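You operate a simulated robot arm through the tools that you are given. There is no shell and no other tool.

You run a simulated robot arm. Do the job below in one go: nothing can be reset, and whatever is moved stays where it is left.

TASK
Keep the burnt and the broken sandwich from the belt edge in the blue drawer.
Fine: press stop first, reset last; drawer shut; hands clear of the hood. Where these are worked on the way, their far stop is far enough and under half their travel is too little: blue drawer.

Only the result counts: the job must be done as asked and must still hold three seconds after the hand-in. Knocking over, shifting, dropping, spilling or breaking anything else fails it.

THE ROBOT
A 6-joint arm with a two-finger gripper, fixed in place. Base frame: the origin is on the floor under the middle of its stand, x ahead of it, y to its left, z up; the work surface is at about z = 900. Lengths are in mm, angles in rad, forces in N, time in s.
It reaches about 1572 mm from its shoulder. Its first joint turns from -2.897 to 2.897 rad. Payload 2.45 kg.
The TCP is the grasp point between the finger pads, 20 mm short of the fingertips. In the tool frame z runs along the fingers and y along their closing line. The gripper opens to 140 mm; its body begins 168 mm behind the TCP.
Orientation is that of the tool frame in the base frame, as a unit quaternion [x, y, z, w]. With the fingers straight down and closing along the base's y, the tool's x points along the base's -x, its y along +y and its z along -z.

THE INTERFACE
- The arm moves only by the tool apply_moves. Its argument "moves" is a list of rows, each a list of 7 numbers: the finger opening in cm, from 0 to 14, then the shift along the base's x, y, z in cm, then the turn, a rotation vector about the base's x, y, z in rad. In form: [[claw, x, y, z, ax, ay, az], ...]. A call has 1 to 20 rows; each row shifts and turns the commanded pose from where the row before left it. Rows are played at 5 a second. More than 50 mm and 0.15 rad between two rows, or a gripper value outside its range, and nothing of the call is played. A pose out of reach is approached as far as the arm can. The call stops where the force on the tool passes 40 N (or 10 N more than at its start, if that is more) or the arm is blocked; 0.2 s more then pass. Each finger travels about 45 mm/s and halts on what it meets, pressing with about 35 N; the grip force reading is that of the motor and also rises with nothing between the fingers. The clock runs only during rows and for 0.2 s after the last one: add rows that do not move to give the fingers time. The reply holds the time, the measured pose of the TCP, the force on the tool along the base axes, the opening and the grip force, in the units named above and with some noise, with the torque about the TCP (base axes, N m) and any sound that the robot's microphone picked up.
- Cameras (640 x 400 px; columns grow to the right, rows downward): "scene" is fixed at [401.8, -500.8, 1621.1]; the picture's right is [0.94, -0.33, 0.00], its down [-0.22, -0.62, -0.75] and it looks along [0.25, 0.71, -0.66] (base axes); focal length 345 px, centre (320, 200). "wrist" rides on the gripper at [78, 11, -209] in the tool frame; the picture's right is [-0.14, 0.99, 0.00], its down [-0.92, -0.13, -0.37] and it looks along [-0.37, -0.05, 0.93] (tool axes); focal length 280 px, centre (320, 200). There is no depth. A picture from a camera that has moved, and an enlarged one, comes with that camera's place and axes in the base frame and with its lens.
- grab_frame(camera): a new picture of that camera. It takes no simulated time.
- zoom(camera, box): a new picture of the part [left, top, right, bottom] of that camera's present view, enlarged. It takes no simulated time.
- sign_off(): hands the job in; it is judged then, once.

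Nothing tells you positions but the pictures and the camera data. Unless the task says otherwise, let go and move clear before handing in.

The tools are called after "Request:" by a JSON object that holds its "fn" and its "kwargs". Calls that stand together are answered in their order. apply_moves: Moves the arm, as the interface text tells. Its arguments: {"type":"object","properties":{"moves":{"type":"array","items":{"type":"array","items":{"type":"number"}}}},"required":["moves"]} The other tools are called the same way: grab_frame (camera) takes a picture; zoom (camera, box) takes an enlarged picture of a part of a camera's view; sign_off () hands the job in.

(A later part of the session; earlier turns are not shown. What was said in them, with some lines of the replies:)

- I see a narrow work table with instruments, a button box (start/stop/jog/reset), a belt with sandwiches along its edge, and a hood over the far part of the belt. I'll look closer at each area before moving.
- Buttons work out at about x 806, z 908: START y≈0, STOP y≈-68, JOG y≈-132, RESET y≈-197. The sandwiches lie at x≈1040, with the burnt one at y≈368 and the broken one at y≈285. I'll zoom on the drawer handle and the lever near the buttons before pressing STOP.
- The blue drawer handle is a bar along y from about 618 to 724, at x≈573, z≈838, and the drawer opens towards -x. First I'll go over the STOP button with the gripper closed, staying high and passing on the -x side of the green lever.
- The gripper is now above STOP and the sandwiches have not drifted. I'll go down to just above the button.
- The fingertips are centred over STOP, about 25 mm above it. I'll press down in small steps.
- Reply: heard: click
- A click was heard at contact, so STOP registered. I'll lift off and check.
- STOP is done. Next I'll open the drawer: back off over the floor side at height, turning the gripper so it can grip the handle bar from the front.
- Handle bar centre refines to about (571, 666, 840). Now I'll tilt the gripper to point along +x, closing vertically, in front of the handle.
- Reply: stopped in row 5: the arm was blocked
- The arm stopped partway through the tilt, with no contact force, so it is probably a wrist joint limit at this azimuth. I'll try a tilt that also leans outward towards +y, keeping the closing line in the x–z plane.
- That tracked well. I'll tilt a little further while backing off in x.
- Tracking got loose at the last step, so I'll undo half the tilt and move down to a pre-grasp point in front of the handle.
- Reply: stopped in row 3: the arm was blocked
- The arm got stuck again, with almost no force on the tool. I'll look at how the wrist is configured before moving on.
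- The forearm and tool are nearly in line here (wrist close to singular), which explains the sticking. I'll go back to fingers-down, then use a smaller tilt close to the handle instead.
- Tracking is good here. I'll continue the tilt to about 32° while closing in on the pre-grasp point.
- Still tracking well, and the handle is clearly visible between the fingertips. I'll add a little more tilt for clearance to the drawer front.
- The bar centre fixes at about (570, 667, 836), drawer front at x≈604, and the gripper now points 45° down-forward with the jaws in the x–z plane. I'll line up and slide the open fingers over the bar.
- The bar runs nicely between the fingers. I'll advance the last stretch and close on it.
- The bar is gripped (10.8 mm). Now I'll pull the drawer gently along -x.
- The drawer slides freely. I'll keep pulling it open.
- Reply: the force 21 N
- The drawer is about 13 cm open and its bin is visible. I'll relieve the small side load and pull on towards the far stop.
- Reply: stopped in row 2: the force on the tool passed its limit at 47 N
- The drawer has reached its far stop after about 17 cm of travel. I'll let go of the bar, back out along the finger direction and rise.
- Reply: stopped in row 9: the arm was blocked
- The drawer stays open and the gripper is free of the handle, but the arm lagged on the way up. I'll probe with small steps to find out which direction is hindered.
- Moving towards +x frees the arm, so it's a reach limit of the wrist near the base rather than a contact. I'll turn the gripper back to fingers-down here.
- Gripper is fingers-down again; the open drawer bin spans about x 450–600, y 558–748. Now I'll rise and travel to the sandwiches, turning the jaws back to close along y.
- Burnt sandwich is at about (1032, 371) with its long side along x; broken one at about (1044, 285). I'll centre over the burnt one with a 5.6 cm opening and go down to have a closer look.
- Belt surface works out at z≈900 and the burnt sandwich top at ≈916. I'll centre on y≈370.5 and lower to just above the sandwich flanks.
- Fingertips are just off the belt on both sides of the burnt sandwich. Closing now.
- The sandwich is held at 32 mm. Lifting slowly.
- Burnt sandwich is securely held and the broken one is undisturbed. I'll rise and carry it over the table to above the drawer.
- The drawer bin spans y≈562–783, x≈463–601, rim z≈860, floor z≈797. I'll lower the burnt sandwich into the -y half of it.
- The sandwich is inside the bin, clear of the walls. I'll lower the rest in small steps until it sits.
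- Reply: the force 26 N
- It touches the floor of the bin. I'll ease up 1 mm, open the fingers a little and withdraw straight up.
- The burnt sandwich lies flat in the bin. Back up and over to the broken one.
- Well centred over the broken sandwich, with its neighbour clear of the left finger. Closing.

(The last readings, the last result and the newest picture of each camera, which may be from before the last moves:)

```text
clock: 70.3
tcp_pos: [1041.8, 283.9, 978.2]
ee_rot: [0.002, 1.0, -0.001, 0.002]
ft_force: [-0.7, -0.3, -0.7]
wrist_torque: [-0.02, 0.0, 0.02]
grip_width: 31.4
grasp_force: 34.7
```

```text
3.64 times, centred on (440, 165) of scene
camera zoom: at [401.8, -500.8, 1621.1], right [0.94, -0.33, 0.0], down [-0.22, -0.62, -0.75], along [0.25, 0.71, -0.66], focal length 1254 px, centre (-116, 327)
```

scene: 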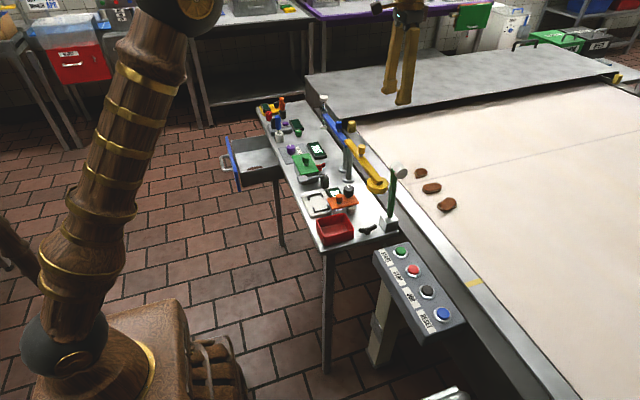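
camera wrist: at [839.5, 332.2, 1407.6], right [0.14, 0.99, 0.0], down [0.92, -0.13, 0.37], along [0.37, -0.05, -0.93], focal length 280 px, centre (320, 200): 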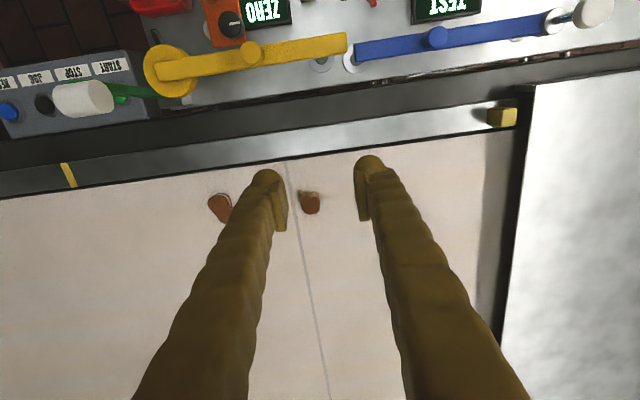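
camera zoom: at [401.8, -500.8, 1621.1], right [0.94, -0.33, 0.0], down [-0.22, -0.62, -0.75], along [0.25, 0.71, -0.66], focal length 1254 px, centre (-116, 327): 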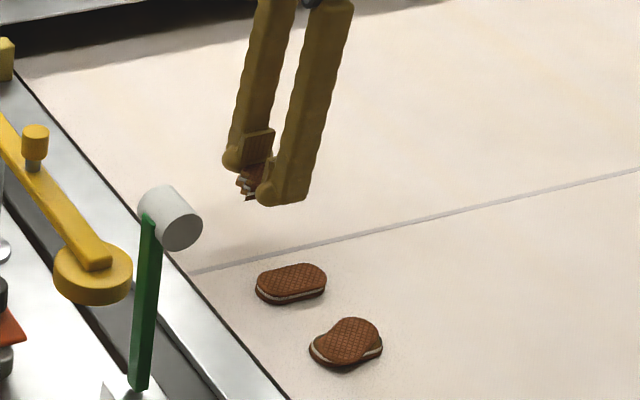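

Held cleanly, the other two sandwiches undisturbed. Carrying it to the +y half of the bin.

Request:
{"fn": "apply_moves", "kwargs": {"moves": [[2.5, 0, 0, 4.4, 0, 0, 0], [2.5, 0, 0, 4.4, 0, 0, 0], [2.5, 0, 0, 4.4, 0, 0, 0], [2.5, 0, 0, 4.4, 0, 0, 0], [2.5, 0, 0, 4.4, 0, 0, 0], [2.5, -4.46, 1.29, 0, 0, 0, 0], [2.5, -4.46, 1.29, 0, 0, 0, 0], [2.5, -4.46, 1.29, 0, 0, 0, 0], [2.5, -4.46, 1.29, 0, 0, 0, 0], [2.5, -4.46, 1.29, 0, 0, 0, 0], [2.5, -4.46, 1.29, 0, 0, 0, 0], [2.5, -4.46, 1.29, 0, 0, 0, 0], [2.5, -4.46, 1.29, 0, 0, 0, 0], [2.5, -4.46, 1.29, 0, 0, 0, 0], [2.5, 0, 0, 0, 0, 0, 0]]}}

Request:
{"fn": "apply_moves", "kwargs": {"moves": [[2.5, -1.49, 3.94, 0, 0, 0, 0], [2.5, -1.49, 3.94, 0, 0, 0, 0], [2.5, -1.49, 3.94, 0, 0, 0, 0], [2.5, -1.49, 3.94, 0, 0, 0, 0], [2.5, -1.49, 3.94, 0, 0, 0, 0], [2.5, -1.49, 3.94, 0, 0, 0, 0], [2.5, -1.49, 3.94, 0, 0, 0, 0], [2.5, -1.49, 3.94, 0, 0, 0, 0], [2.5, 0, 0, 0, 0, 0, 0]]}}

Request:
{"fn": "grab_frame", "kwargs": {"camera": "wrist"}}

Request:
{"fn": "grab_frame", "kwargs": {"camera": "scene"}}

```text
clock: 73.5
tcp_pos: [639.9, 401.9, 1197.6]
ee_rot: [0.0, 1.0, -0.001, 0.003]
ft_force: [-0.3, 0.4, -0.4]
wrist_torque: [-0.01, 0.02, -0.01]
grip_width: 31.3
grasp_force: 34.9
```

```text
clock: 75.5
tcp_pos: [520.5, 715.5, 1197.7]
ee_rot: [0.002, 1.0, -0.001, 0.003]
ft_force: [0.1, -0.6, -0.3]
wrist_torque: [0.04, -0.03, 0.0]
grip_width: 31.2
grasp_force: 35.1
```

```text
taken
camera wrist: at [441.9, 727.4, 1406.8], right [0.14, 0.99, 0.0], down [0.92, -0.13, 0.37], along [0.37, -0.05, -0.93], focal length 280 px, centre (320, 200)
```

wrist: 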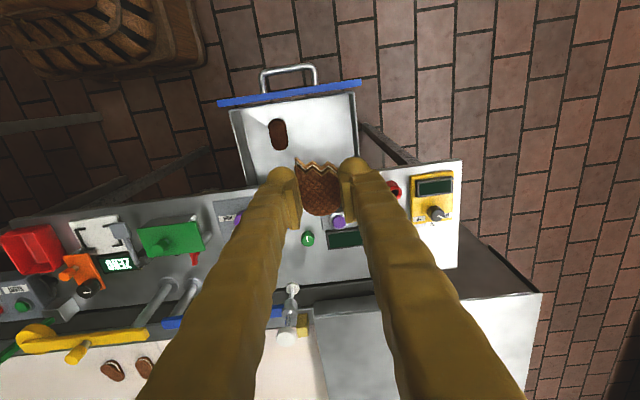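

```text
taken
```

scene: 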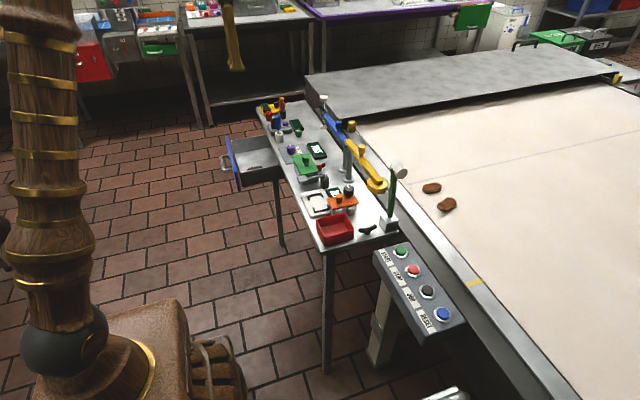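

Request:
{"fn": "apply_moves", "kwargs": {"moves": [[2.5, 0, 0, -4.45, 0, 0, 0], [2.5, 0, 0, -4.45, 0, 0, 0], [2.5, 0, 0, -4.45, 0, 0, 0], [2.5, 0, 0, -4.45, 0, 0, 0], [2.5, 0, 0, -4.45, 0, 0, 0], [2.5, 0, 0, -4.45, 0, 0, 0], [2.5, 0, 0, 0, 0, 0, 0]]}}

Request:
{"fn": "zoom", "kwargs": {"camera": "wrist", "box": [120, 60, 420, 260]}}

Request:
{"fn": "zoom", "kwargs": {"camera": "scene", "box": [200, 80, 320, 200]}}

```text
clock: 77.1
tcp_pos: [520.3, 718.0, 930.2]
ee_rot: [0.001, 1.0, 0.0, 0.002]
ft_force: [0.3, -0.1, -0.2]
wrist_torque: [0.02, 0.02, 0.01]
grip_width: 31.2
grasp_force: 34.9
```

```text
2.00 times, centred on (270, 160) of wrist
camera zoom: at [442.1, 728.7, 1139.8], right [0.14, 0.99, 0.0], down [0.92, -0.13, 0.37], along [0.37, -0.05, -0.93], focal length 561 px, centre (420, 280)
```

zoom: 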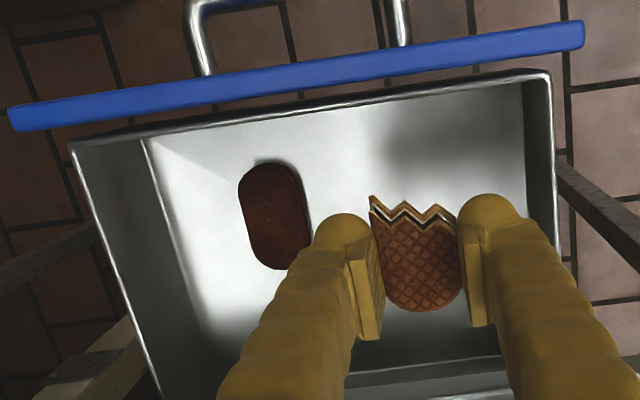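

```text
3.33 times, centred on (260, 140) of scene
camera zoom: at [401.8, -500.8, 1621.1], right [0.94, -0.33, 0.0], down [-0.22, -0.62, -0.75], along [0.25, 0.71, -0.66], focal length 1150 px, centre (520, 400)
```

zoom: 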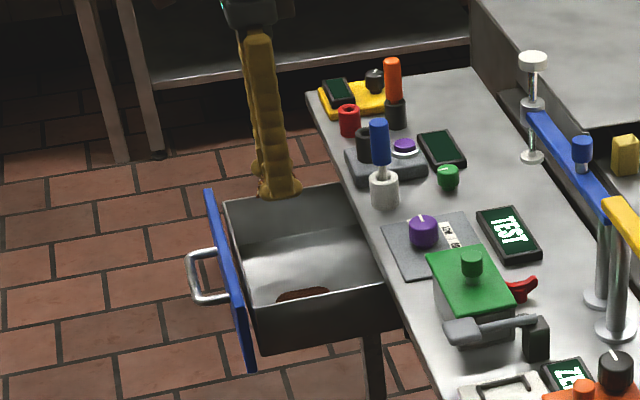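

Request:
{"fn": "apply_moves", "kwargs": {"moves": [[2.5, 0, 0, -3, 0, 0, 0], [2.5, 0, 0, -3, 0, 0, 0], [2.5, 0, 0, -2.5, 0, 0, 0], [2.5, 0, 0, -1, 0, 0, 0], [2.5, 0, 0, -0.8, 0, 0, 0], [2.5, 0, 0, 0, 0, 0, 0]]}}

Request:
{"fn": "zoom", "kwargs": {"camera": "wrist", "box": [120, 60, 420, 260]}}

```text
clock: 78.5
tcp_pos: [519.8, 714.8, 825.9]
ee_rot: [0.002, 1.0, -0.002, 0.001]
ft_force: [-0.2, -1.0, 0.2]
wrist_torque: [-0.02, -0.02, 0.0]
grip_width: 31.5
grasp_force: 35.2
```

```text
2.00 times, centred on (270, 160) of wrist
camera zoom: at [441.8, 727.8, 1036.6], right [0.14, 0.99, 0.0], down [0.92, -0.13, 0.37], along [0.37, -0.05, -0.93], focal length 561 px, centre (420, 280)
```

zoom: 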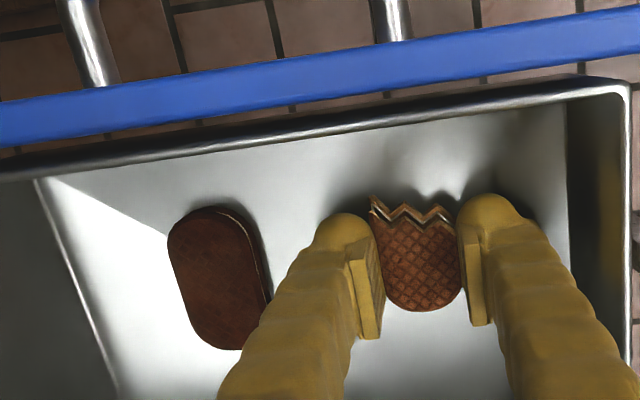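

Request:
{"fn": "apply_moves", "kwargs": {"moves": [[2.5, 0, 0, -0.3, 0, 0, 0], [2.5, 0, 0, -0.2, 0, 0, 0], [2.5, 0, 0, -0.1, 0, 0, 0]]}}

```text
clock: 79.3
tcp_pos: [521.2, 715.5, 821.8]
ee_rot: [0.002, 1.0, 0.0, 0.002]
ft_force: [-0.9, -0.6, 0.2]
wrist_torque: [-0.01, 0.0, 0.01]
grip_width: 31.4
grasp_force: 34.9
```

Request:
{"fn": "apply_moves", "kwargs": {"moves": [[2.5, 0, 0, -0.15, 0, 0, 0], [2.5, 0, 0, -0.15, 0, 0, 0]]}}

```text
clock: 79.9
tcp_pos: [520.1, 715.6, 817.0]
ee_rot: [0.002, 1.0, -0.001, 0.003]
ft_force: [-0.3, 0.8, -0.6]
wrist_torque: [-0.01, 0.02, 0.01]
grip_width: 31.4
grasp_force: 34.8
```

Request:
{"fn": "apply_moves", "kwargs": {"moves": [[2.5, 0, 0, -0.15, 0, 0, 0]]}}

```text
clock: 80.3
tcp_pos: [519.8, 716.1, 816.2]
ee_rot: [0.002, 1.0, 0.001, 0.002]
ft_force: [-0.6, -2.8, 11.5]
wrist_torque: [-0.03, 0.02, 0.01]
grip_width: 31.3
grasp_force: 34.9
```

Contact with the bin floor at 11 N. I'll ease up slightly, open, and lift straight out.

Request:
{"fn": "apply_moves", "kwargs": {"moves": [[2.5, 0, 0, 0.1, 0, 0, 0], [4.6, 0, 0, 0, 0, 0, 0], [4.6, 0, 0, 0, 0, 0, 0], [4.6, 0, 0, 0, 0, 0, 0], [4.6, 0, 0, 1, 0, 0, 0], [4.6, 0, 0, 3, 0, 0, 0], [4.6, 0, 0, 3, 0, 0, 0], [4.6, 0, 0, 4, 0, 0, 0], [4.6, 0, 0, 0, 0, 0, 0]]}}

Request:
{"fn": "grab_frame", "kwargs": {"camera": "wrist"}}

Request:
{"fn": "zoom", "kwargs": {"camera": "scene", "box": [200, 80, 320, 200]}}

```text
clock: 82.3
tcp_pos: [518.7, 715.8, 928.2]
ee_rot: [0.001, 1.0, 0.0, 0.002]
ft_force: [-0.3, -0.3, -0.5]
wrist_torque: [-0.01, -0.03, 0.04]
grip_width: 46.2
grasp_force: 0.0
```

```text
taken
camera wrist: at [441.2, 728.2, 1138.0], right [0.14, 0.99, 0.0], down [0.92, -0.13, 0.37], along [0.37, -0.05, -0.93], focal length 280 px, centre (320, 200)
```

wrist: 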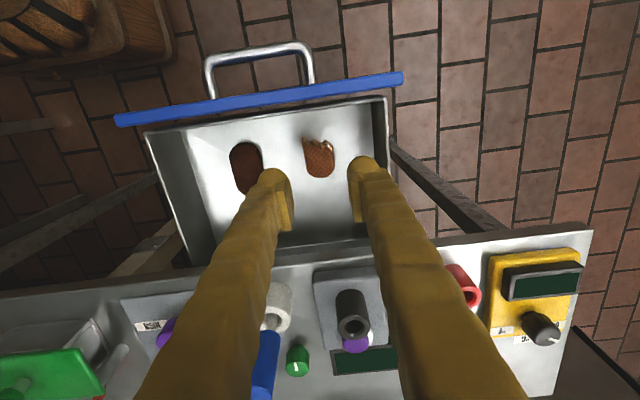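

```text
3.33 times, centred on (260, 140) of scene
camera zoom: at [401.8, -500.8, 1621.1], right [0.94, -0.33, 0.0], down [-0.22, -0.62, -0.75], along [0.25, 0.71, -0.66], focal length 1150 px, centre (520, 400)
```

zoom: 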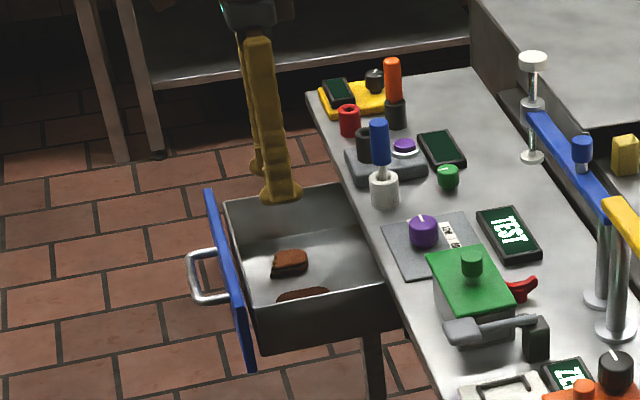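

Both sandwiches lie in the bin. Now I'll close the fingers, go round to the front of the handle and get ready to push the drawer shut via the bar.

Request:
{"fn": "apply_moves", "kwargs": {"moves": [[0, 0, 0, 2, 0, 0, 0], [0, -4.33, -1.22, 0, 0, 0, 0], [0, -4.33, -1.22, 0, 0, 0, 0], [0, -4.33, -1.22, 0, 0, 0, 0], [0, -4.33, -1.22, 0, 0, 0, 0], [0, 0, 0, 0, 0, 0, 0], [0, 0, 0, 0, 0, 0, 0]]}}

Request:
{"fn": "grab_frame", "kwargs": {"camera": "wrist"}}

Request:
{"fn": "zoom", "kwargs": {"camera": "scene", "box": [160, 60, 320, 220]}}

```text
clock: 83.9
tcp_pos: [345.6, 667.9, 946.7]
ee_rot: [0.001, 1.0, -0.001, 0.001]
ft_force: [-0.6, -0.3, 0.2]
wrist_torque: [0.01, 0.01, 0.01]
grip_width: 0.0
grasp_force: 28.9
```

```text
taken
camera wrist: at [267.3, 679.1, 1157.4], right [0.14, 0.99, 0.0], down [0.92, -0.13, 0.37], along [0.37, -0.05, -0.93], focal length 280 px, centre (320, 200)
```

wrist: 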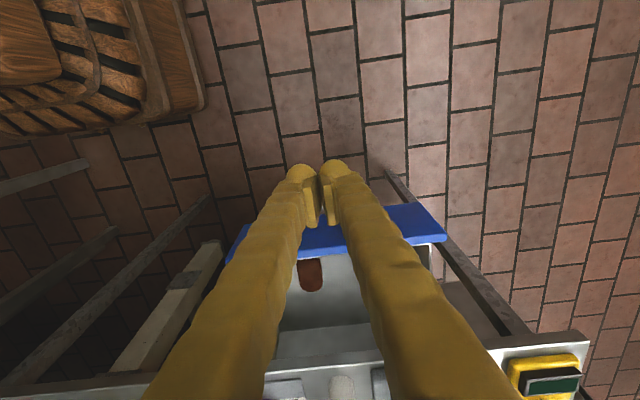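

```text
2.50 times, centred on (240, 140) of scene
camera zoom: at [401.8, -500.8, 1621.1], right [0.94, -0.33, 0.0], down [-0.22, -0.62, -0.75], along [0.25, 0.71, -0.66], focal length 862 px, centre (520, 350)
```

zoom: 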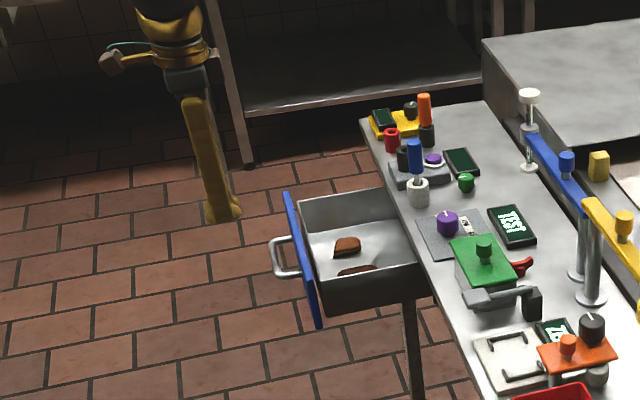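

Request:
{"fn": "apply_moves", "kwargs": {"moves": [[0, 0, 0, -3.6, 0, 0, 0], [0, 0, 0, -3.6, 0, 0, 0], [0, 0, 0, -3.6, 0, 0, 0], [0, 0, 0, 0, 0, 0, 0]]}}

Request:
{"fn": "zoom", "kwargs": {"camera": "wrist", "box": [200, 100, 440, 300]}}

Request:
{"fn": "zoom", "kwargs": {"camera": "scene", "box": [180, 100, 300, 200]}}

```text
clock: 84.9
tcp_pos: [347.3, 667.1, 838.4]
ee_rot: [0.002, 1.0, 0.001, 0.003]
ft_force: [0.1, 0.4, -0.5]
wrist_torque: [-0.02, 0.02, -0.03]
grip_width: 0.0
grasp_force: 29.4
```

```text
2.00 times, centred on (320, 200) of wrist
camera zoom: at [268.6, 678.8, 1048.3], right [0.14, 0.99, 0.0], down [0.92, -0.13, 0.37], along [0.37, -0.05, -0.93], focal length 561 px, centre (320, 200)
```

zoom: 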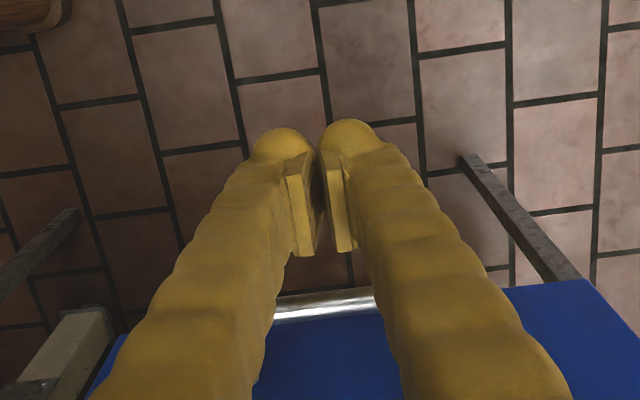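

```text
4.00 times, centred on (240, 150) of scene
camera zoom: at [401.8, -500.8, 1621.1], right [0.94, -0.33, 0.0], down [-0.22, -0.62, -0.75], along [0.25, 0.71, -0.66], focal length 1380 px, centre (640, 400)
```

zoom: 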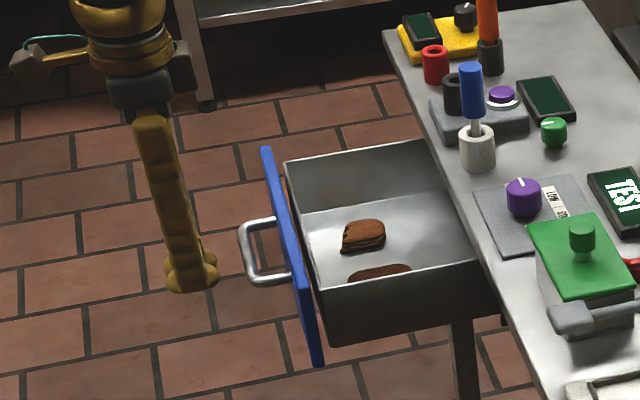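

Request:
{"fn": "apply_moves", "kwargs": {"moves": [[0, 1, 0, 0, 0, 0, 0], [0, 1, 0, 0, 0, 0, 0], [0, 0.8, 0, 0, 0, 0, 0], [0, 0.8, 0, 0, 0, 0, 0], [0, 0.8, 0, 0, 0, 0, 0], [0, 0.8, 0, 0, 0, 0, 0], [0, 0.8, 0, 0, 0, 0, 0], [0, 0, 0, 0, 0, 0, 0]]}}

Request:
{"fn": "zoom", "kwargs": {"camera": "scene", "box": [180, 100, 300, 200]}}

```text
clock: 86.7
tcp_pos: [405.8, 666.6, 839.7]
ee_rot: [0.001, 1.0, 0.0, 0.002]
ft_force: [-1.2, 0.4, 0.1]
wrist_torque: [0.04, 0.01, 0.02]
grip_width: 0.0
grasp_force: 29.1
```

```text
4.00 times, centred on (240, 150) of scene
camera zoom: at [401.8, -500.8, 1621.1], right [0.94, -0.33, 0.0], down [-0.22, -0.62, -0.75], along [0.25, 0.71, -0.66], focal length 1380 px, centre (640, 400)
```

zoom: 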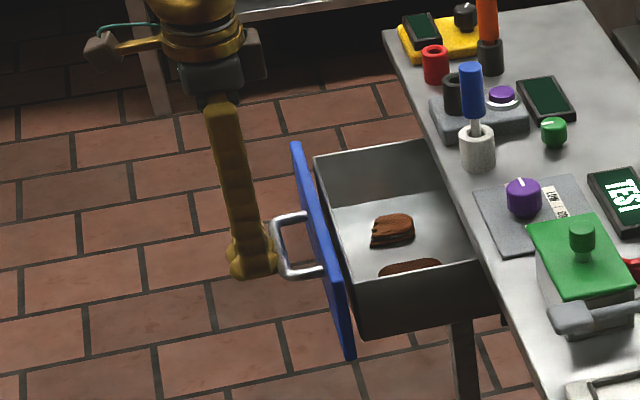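

The drawer is sliding in with the sandwiches lying still. I'll keep pushing.

Request:
{"fn": "apply_moves", "kwargs": {"moves": [[0, 0.9, 0, 0, 0, 0, 0], [0, 0.9, 0, 0, 0, 0, 0], [0, 0.9, 0, 0, 0, 0, 0], [0, 0.9, 0, 0, 0, 0, 0], [0, 0.9, 0, 0, 0, 0, 0], [0, 0.9, 0, 0, 0, 0, 0], [0, 0.9, 0, 0, 0, 0, 0], [0, 0.9, 0, 0, 0, 0, 0], [0, 0.9, 0, 0, 0, 0, 0], [0, 0.9, 0, 0, 0, 0, 0], [0, 0.9, 0, 0, 0, 0, 0], [0, 0, 0, 0, 0, 0, 0]]}}

Request:
{"fn": "zoom", "kwargs": {"camera": "scene", "box": [200, 80, 320, 200]}}

```text
clock: 89.3
tcp_pos: [504.7, 666.4, 839.5]
ee_rot: [0.002, 1.0, -0.001, 0.001]
ft_force: [0.2, 0.6, 0.3]
wrist_torque: [0.01, 0.03, 0.05]
grip_width: 0.3
grasp_force: 29.0
```

```text
3.33 times, centred on (260, 140) of scene
camera zoom: at [401.8, -500.8, 1621.1], right [0.94, -0.33, 0.0], down [-0.22, -0.62, -0.75], along [0.25, 0.71, -0.66], focal length 1150 px, centre (520, 400)
```

zoom: 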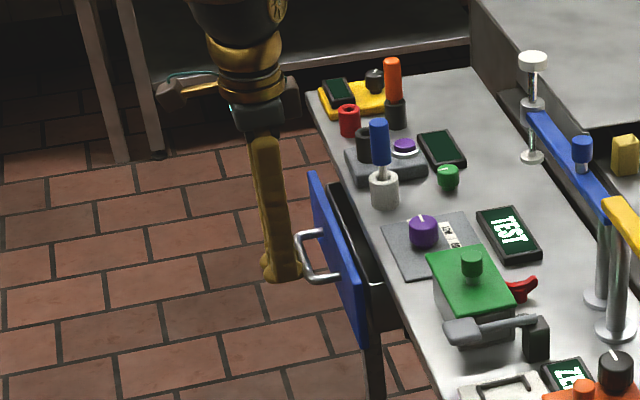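

Request:
{"fn": "apply_moves", "kwargs": {"moves": [[0, 0.8, 0, 0, 0, 0, 0], [0, 0.8, 0, 0, 0, 0, 0], [0, 0.7, 0, 0, 0, 0, 0], [0, 0.5, 0, 0, 0, 0, 0], [0, 0.4, 0, 0, 0, 0, 0], [0, 0.3, 0, 0, 0, 0, 0], [0, 0, 0, 0, 0, 0, 0]]}}

Request:
{"fn": "zoom", "kwargs": {"camera": "scene", "box": [200, 80, 320, 200]}}

Request:
{"fn": "grab_frame", "kwargs": {"camera": "wrist"}}

```text
clock: 90.9
tcp_pos: [541.6, 666.5, 839.7]
ee_rot: [0.002, 1.0, 0.001, 0.001]
ft_force: [-0.3, 0.4, -0.8]
wrist_torque: [-0.01, 0.04, -0.03]
grip_width: 0.0
grasp_force: 29.4
```

```text
3.33 times, centred on (260, 140) of scene
camera zoom: at [401.8, -500.8, 1621.1], right [0.94, -0.33, 0.0], down [-0.22, -0.62, -0.75], along [0.25, 0.71, -0.66], focal length 1150 px, centre (520, 400)
```

zoom: 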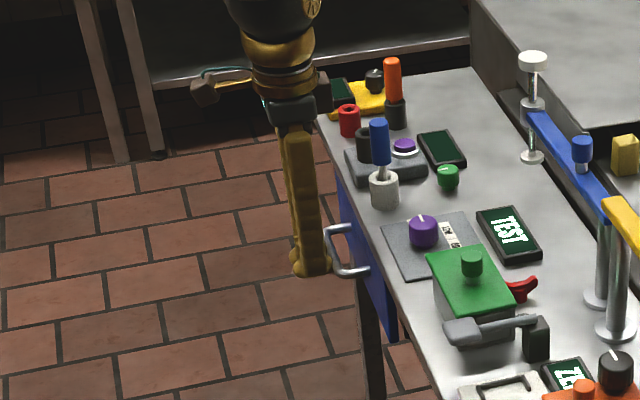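

```text
taken
camera wrist: at [463.3, 678.5, 1049.7], right [0.14, 0.99, 0.0], down [0.92, -0.13, 0.37], along [0.37, -0.05, -0.93], focal length 280 px, centre (320, 200)
```

wrist: 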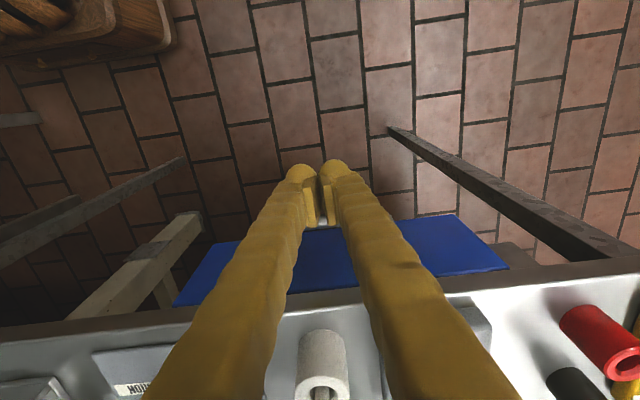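

Request:
{"fn": "apply_moves", "kwargs": {"moves": [[0, 0.2, 0, 0, 0, 0, 0], [0, 0.2, 0, 0, 0, 0, 0], [0, 0.2, 0, 0, 0, 0, 0]]}}

Request:
{"fn": "zoom", "kwargs": {"camera": "scene", "box": [230, 110, 310, 190]}}

```text
clock: 91.7
tcp_pos: [545.6, 667.1, 839.2]
ee_rot: [0.001, 1.0, -0.002, 0.001]
ft_force: [-15.4, -0.8, -0.8]
wrist_torque: [-0.02, 0.09, 0.07]
grip_width: 5.8
grasp_force: 29.8
```

```text
5.00 times, centred on (270, 150) of scene
camera zoom: at [401.8, -500.8, 1621.1], right [0.94, -0.33, 0.0], down [-0.22, -0.62, -0.75], along [0.25, 0.71, -0.66], focal length 1725 px, centre (570, 450)
```

zoom: 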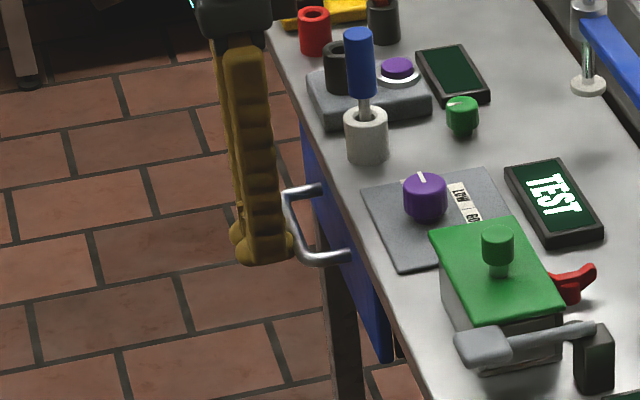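

Force has risen to 15 N at the position where the handle originally was. One more tiny push to make sure it's fully home.

Request:
{"fn": "apply_moves", "kwargs": {"moves": [[0, 0.1, 0, 0, 0, 0, 0], [0, 0, 0, 0, 0, 0, 0]]}}

```text
clock: 92.3
tcp_pos: [546.8, 665.9, 840.2]
ee_rot: [0.001, 1.0, -0.002, 0.001]
ft_force: [-40.6, -1.4, -2.5]
wrist_torque: [-0.05, 0.29, 0.17]
grip_width: 5.9
grasp_force: 28.7
```

The drawer is against its closed stop. I'll back off from the handle and rise.

Request:
{"fn": "apply_moves", "kwargs": {"moves": [[0, -0.5, 0, 0, 0, 0, 0], [0, -1.5, 0, 0, 0, 0, 0], [0, -2, 0, 0, 0, 0, 0], [0, 0, 0, 4.4, 0, 0, 0], [0, 0, 0, 4.4, 0, 0, 0], [0, 0, 0, 4.4, 0, 0, 0], [0, 0, 0, 4.4, 0, 0, 0], [0, 0, 0, 4.4, 0, 0, 0], [0, 0, 0, 4.4, 0, 0, 0], [0, 0, 0, 4.4, 0, 0, 0], [0, 0, 0, 4.4, 0, 0, 0], [0, 0, 0, 0, 0, 0, 0]]}}

Request:
{"fn": "zoom", "kwargs": {"camera": "scene", "box": [230, 110, 310, 190]}}

Request:
{"fn": "grab_frame", "kwargs": {"camera": "wrist"}}

Request:
{"fn": "grab_frame", "kwargs": {"camera": "scene"}}

```text
clock: 94.9
tcp_pos: [508.4, 666.9, 1191.7]
ee_rot: [0.001, 1.0, -0.001, 0.002]
ft_force: [0.7, 0.2, 1.1]
wrist_torque: [-0.02, -0.01, -0.01]
grip_width: 0.0
grasp_force: 29.4
```

```text
5.00 times, centred on (270, 150) of scene
camera zoom: at [401.8, -500.8, 1621.1], right [0.94, -0.33, 0.0], down [-0.22, -0.62, -0.75], along [0.25, 0.71, -0.66], focal length 1725 px, centre (570, 450)
```

zoom: 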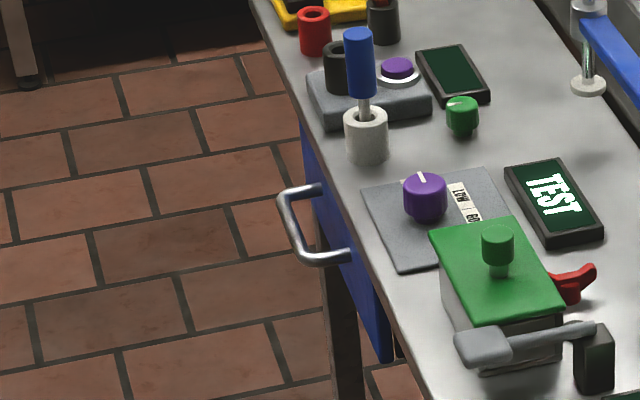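

```text
taken
camera wrist: at [429.6, 678.7, 1401.7], right [0.14, 0.99, 0.0], down [0.92, -0.13, 0.37], along [0.37, -0.05, -0.93], focal length 280 px, centre (320, 200)
```

wrist: 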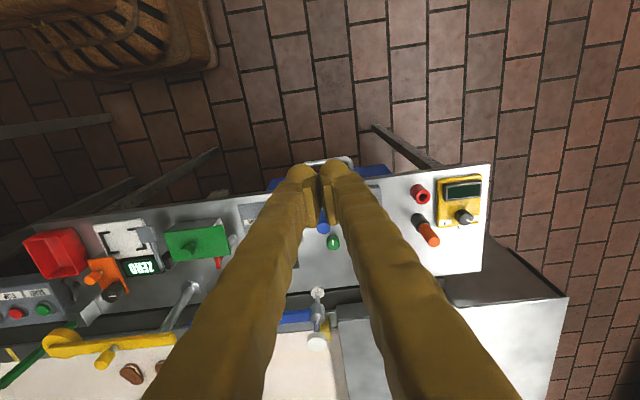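

```text
taken
```

scene: 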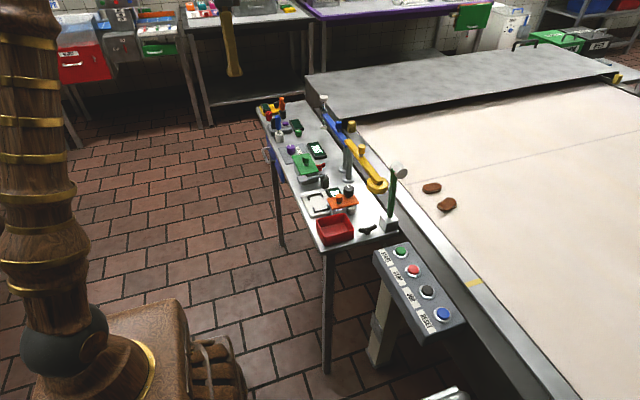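

The handle is back exactly where it started and the drawer is shut. Last step: RESET. I'll travel high along the table's near side to the button box.

Request:
{"fn": "apply_moves", "kwargs": {"moves": [[0, 1.89, -3.81, 0, 0, 0, 0], [0, 1.89, -3.81, 0, 0, 0, 0], [0, 1.89, -3.81, 0, 0, 0, 0], [0, 1.89, -3.81, 0, 0, 0, 0], [0, 1.89, -3.81, 0, 0, 0, 0], [0, 1.89, -3.81, 0, 0, 0, 0], [0, 1.89, -3.81, 0, 0, 0, 0], [0, 0, -4.59, 0, 0, 0, 0], [0, 0, -4.59, 0, 0, 0, 0], [0, 0, -4.59, 0, 0, 0, 0], [0, 0, -4.59, 0, 0, 0, 0], [0, 0, -4.59, 0, 0, 0, 0], [0, 0, -4.59, 0, 0, 0, 0], [0, 0, -4.59, 0, 0, 0, 0], [0, 0, -4.59, 0, 0, 0, 0], [0, 0, -4.59, 0, 0, 0, 0], [0, 0, -4.59, 0, 0, 0, 0], [0, 0, -4.59, 0, 0, 0, 0], [0, 0, 0, 0, 0, 0, 0]]}}

Request:
{"fn": "grab_frame", "kwargs": {"camera": "wrist"}}

Request:
{"fn": "grab_frame", "kwargs": {"camera": "scene"}}

```text
clock: 98.9
tcp_pos: [639.7, -105.5, 1190.9]
ee_rot: [0.001, 1.0, -0.001, 0.001]
ft_force: [0.2, 0.5, 0.5]
wrist_torque: [0.0, -0.01, -0.02]
grip_width: 0.0
grasp_force: 29.1
```

```text
taken
camera wrist: at [561.7, -94.1, 1401.0], right [0.14, 0.99, 0.0], down [0.92, -0.13, 0.37], along [0.37, -0.05, -0.93], focal length 280 px, centre (320, 200)
```

wrist: 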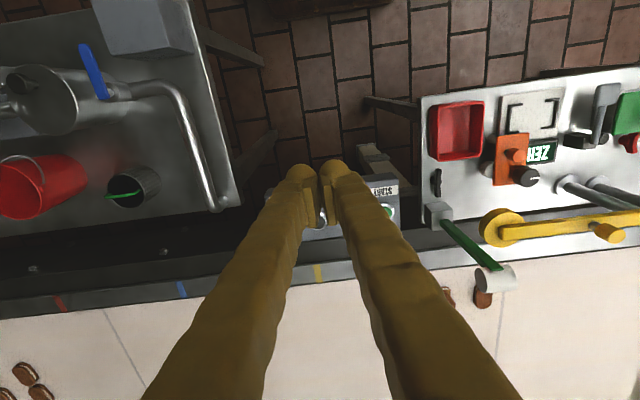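

```text
taken
```

scene: 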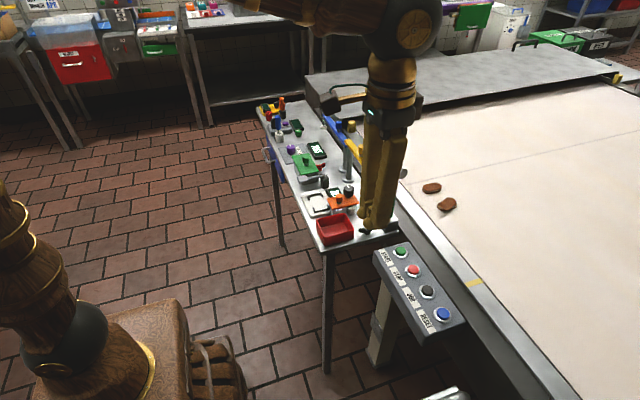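

Request:
{"fn": "apply_moves", "kwargs": {"moves": [[0, 0, -4.575, 0, 0, 0, 0], [0, 0, -4.575, 0, 0, 0, 0], [0, 4.12, 0, 0, 0, 0, 0], [0, 4.12, 0, 0, 0, 0, 0], [0, 4.12, 0, 0, 0, 0, 0], [0, 4.12, 0, 0, 0, 0, 0], [0, 0, 0, 0, 0, 0, 0]]}}

Request:
{"fn": "grab_frame", "kwargs": {"camera": "wrist"}}

Request:
{"fn": "grab_frame", "kwargs": {"camera": "scene"}}

```text
clock: 100.5
tcp_pos: [805.2, -196.6, 1191.7]
ee_rot: [0.0, 1.0, -0.001, 0.003]
ft_force: [0.1, -1.0, -0.2]
wrist_torque: [-0.03, -0.02, 0.04]
grip_width: 0.0
grasp_force: 29.1
```

```text
taken
camera wrist: at [727.0, -184.7, 1400.6], right [0.14, 0.99, 0.0], down [0.92, -0.13, 0.37], along [0.37, -0.05, -0.93], focal length 280 px, centre (320, 200)
```

wrist: 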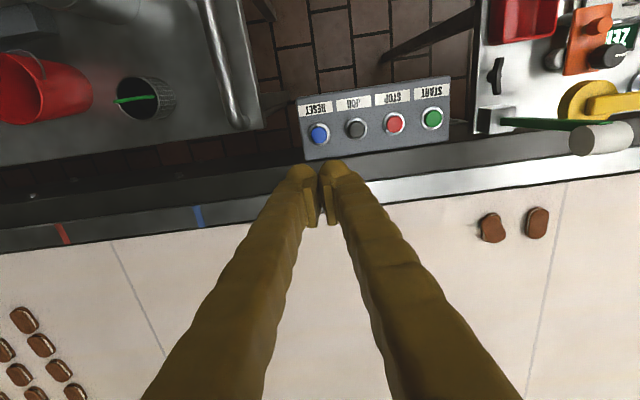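

```text
taken
```

scene: 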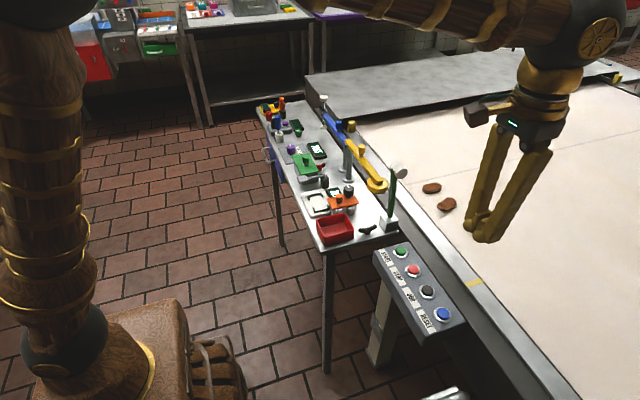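

RESET lies directly below the closed fingertips. Going down to just above it.

Request:
{"fn": "apply_moves", "kwargs": {"moves": [[0, -0.1, 0.1, -4, 0, 0, 0], [0, 0, 0, -4, 0, 0, 0], [0, 0, 0, -4, 0, 0, 0], [0, 0, 0, -4, 0, 0, 0], [0, 0, 0, -4, 0, 0, 0], [0, 0, 0, -3.6, 0, 0, 0], [0, 0, 0, 0, 0, 0, 0]]}}

Request:
{"fn": "zoom", "kwargs": {"camera": "wrist", "box": [200, 100, 440, 250]}}

Request:
{"fn": "zoom", "kwargs": {"camera": "scene", "box": [360, 210, 480, 350]}}

```text
clock: 102.1
tcp_pos: [804.2, -194.9, 954.0]
ee_rot: [0.002, 1.0, -0.001, 0.002]
ft_force: [-0.1, 0.5, 0.2]
wrist_torque: [0.01, 0.0, 0.04]
grip_width: 0.3
grasp_force: 28.9
```

```text
2.67 times, centred on (320, 175) of wrist
camera zoom: at [725.9, -182.9, 1165.4], right [0.14, 0.99, 0.0], down [0.92, -0.13, 0.37], along [0.37, -0.05, -0.93], focal length 748 px, centre (320, 267)
```

zoom: 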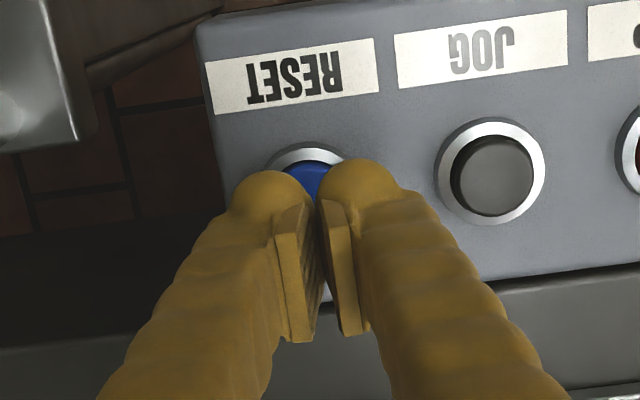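

```text
2.86 times, centred on (420, 280) of scene
camera zoom: at [401.8, -500.8, 1621.1], right [0.94, -0.33, 0.0], down [-0.22, -0.62, -0.75], along [0.25, 0.71, -0.66], focal length 986 px, centre (34, -29)
```

zoom: 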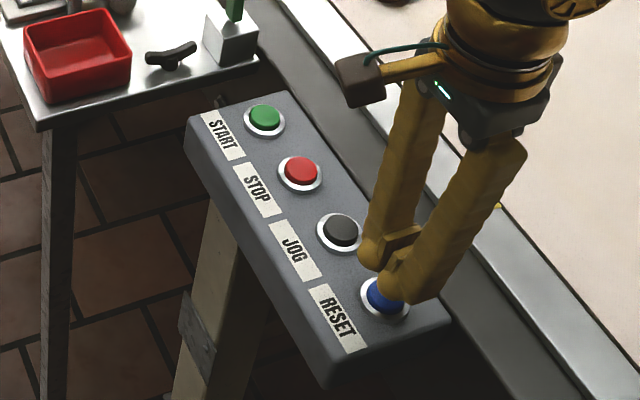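

Request:
{"fn": "apply_moves", "kwargs": {"moves": [[0, -0.1, -0.25, -0.5, 0, 0, 0], [0, 0, 0, -0.5, 0, 0, 0], [0, 0, 0, -0.5, 0, 0, 0], [0, 0, 0, -0.3, 0, 0, 0], [0, 0, 0, -0.3, 0, 0, 0], [0, 0, 0, -0.3, 0, 0, 0]]}}

```text
clock: 103.5
tcp_pos: [802.7, -198.6, 931.7]
ee_rot: [0.002, 1.0, -0.001, 0.002]
ft_force: [-0.1, 0.5, 0.6]
wrist_torque: [-0.02, 0.0, 0.01]
grip_width: 0.0
grasp_force: 29.2
```

Request:
{"fn": "apply_moves", "kwargs": {"moves": [[0, 0, 0, -0.3, 0, 0, 0], [0, 0, 0, -0.3, 0, 0, 0]]}}

```text
clock: 104.1
tcp_pos: [803.7, -198.8, 925.3]
ee_rot: [0.0, 1.0, -0.001, 0.002]
ft_force: [-1.0, 0.3, 5.0]
wrist_torque: [0.07, 0.01, -0.01]
grip_width: 5.8
grasp_force: 29.0
heard: click
```

RESET clicked. I'll lift straight up, clear of everything, and check the whole scene.

Request:
{"fn": "apply_moves", "kwargs": {"moves": [[0, 0, 0, 1, 0, 0, 0], [0, 0, 0, 3, 0, 0, 0], [0, 0, 0, 4.5, 0, 0, 0], [0, 0, 0, 4.5, 0, 0, 0], [0, 0, 0, 4.5, 0, 0, 0], [0, 0, 0, 4.5, 0, 0, 0], [0, 0, 0, 4.5, 0, 0, 0], [0, -4.5, 0, 0, 0, 0, 0], [0, -4.5, 0, 0, 0, 0, 0], [0, -4.5, 0, 0, 0, 0, 0], [0, 0, 0, 0, 0, 0, 0]]}}

Request:
{"fn": "grab_frame", "kwargs": {"camera": "scene"}}

Request:
{"fn": "zoom", "kwargs": {"camera": "scene", "box": [240, 80, 480, 250]}}

Request:
{"fn": "zoom", "kwargs": {"camera": "scene", "box": [250, 120, 310, 170]}}

Request:
{"fn": "grab_frame", "kwargs": {"camera": "wrist"}}

```text
clock: 106.5
tcp_pos: [668.1, -197.4, 1190.4]
ee_rot: [0.002, 1.0, 0.0, 0.001]
ft_force: [0.7, 0.3, -0.3]
wrist_torque: [0.03, -0.02, 0.01]
grip_width: 0.0
grasp_force: 29.7
```

```text
taken
```

scene: 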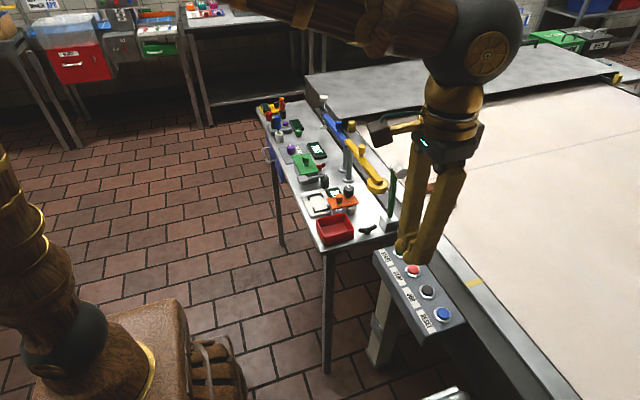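

```text
2.35 times, centred on (360, 165) of scene
camera zoom: at [401.8, -500.8, 1621.1], right [0.94, -0.33, 0.0], down [-0.22, -0.62, -0.75], along [0.25, 0.71, -0.66], focal length 812 px, centre (226, 282)
```

zoom: 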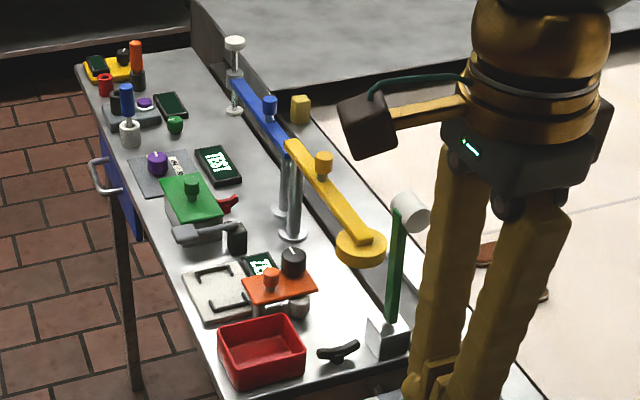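

```text
8.00 times, centred on (280, 145) of scene
camera zoom: at [401.8, -500.8, 1621.1], right [0.94, -0.33, 0.0], down [-0.22, -0.62, -0.75], along [0.25, 0.71, -0.66], focal length 2760 px, centre (640, 640)
```

zoom: 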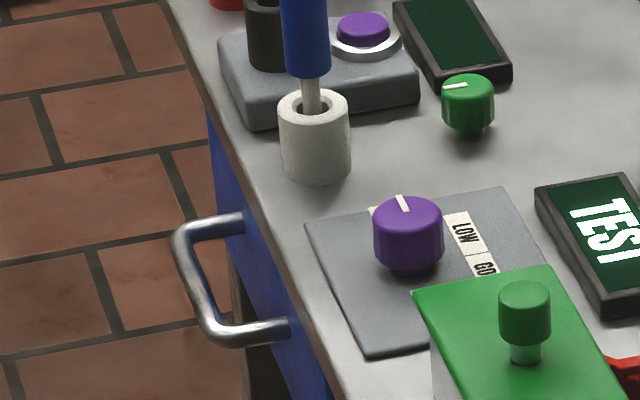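

```text
taken
camera wrist: at [590.1, -186.3, 1400.5], right [0.14, 0.99, 0.0], down [0.92, -0.13, 0.37], along [0.37, -0.05, -0.93], focal length 280 px, centre (320, 200)
```

wrist: 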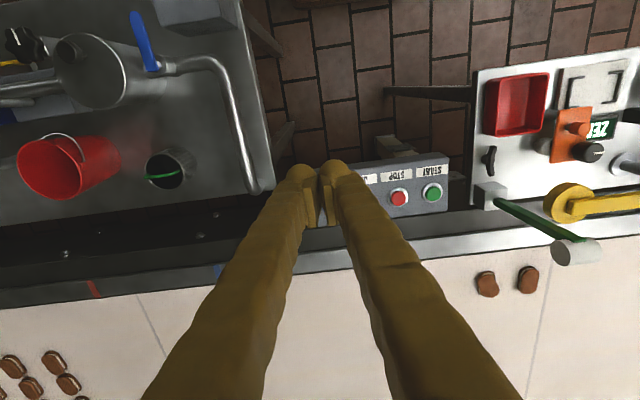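

Both sandwiches are in the blue drawer, which is shut with its handle exactly where it began. STOP was pressed first and RESET last. The other two sandwiches and the table items are where they were, and the arm is clear of the hood and everything else, so I'm handing in.

Request:
{"fn": "sign_off", "kwargs": {}}

```text
The job is handed in.
```

The burnt and the broken sandwich are both in the blue drawer, and the job is handed in; no verdict came back.

- **Buttons:** STOP was pressed before anything else and RESET after everything else. I heard a click at each press.
- **Drawer:** I pulled it out to its far stop, about 17 cm. After placing the sandwiches I pushed it shut until it was firmly against its stop. The last picture shows the handle exactly where it was at the start.
- **Rest of the scene:** The other two sandwiches at the belt edge and the items on the table look unmoved. The arm stayed clear of the hood and was lifted clear of everything before the hand-in.

The arm stalled several times near the drawer, with almost no force on the tool, where it could not reach or turn as asked. I worked around this with smaller tilts. Apart from the presses and grips the job needed, I saw no contact with anything.
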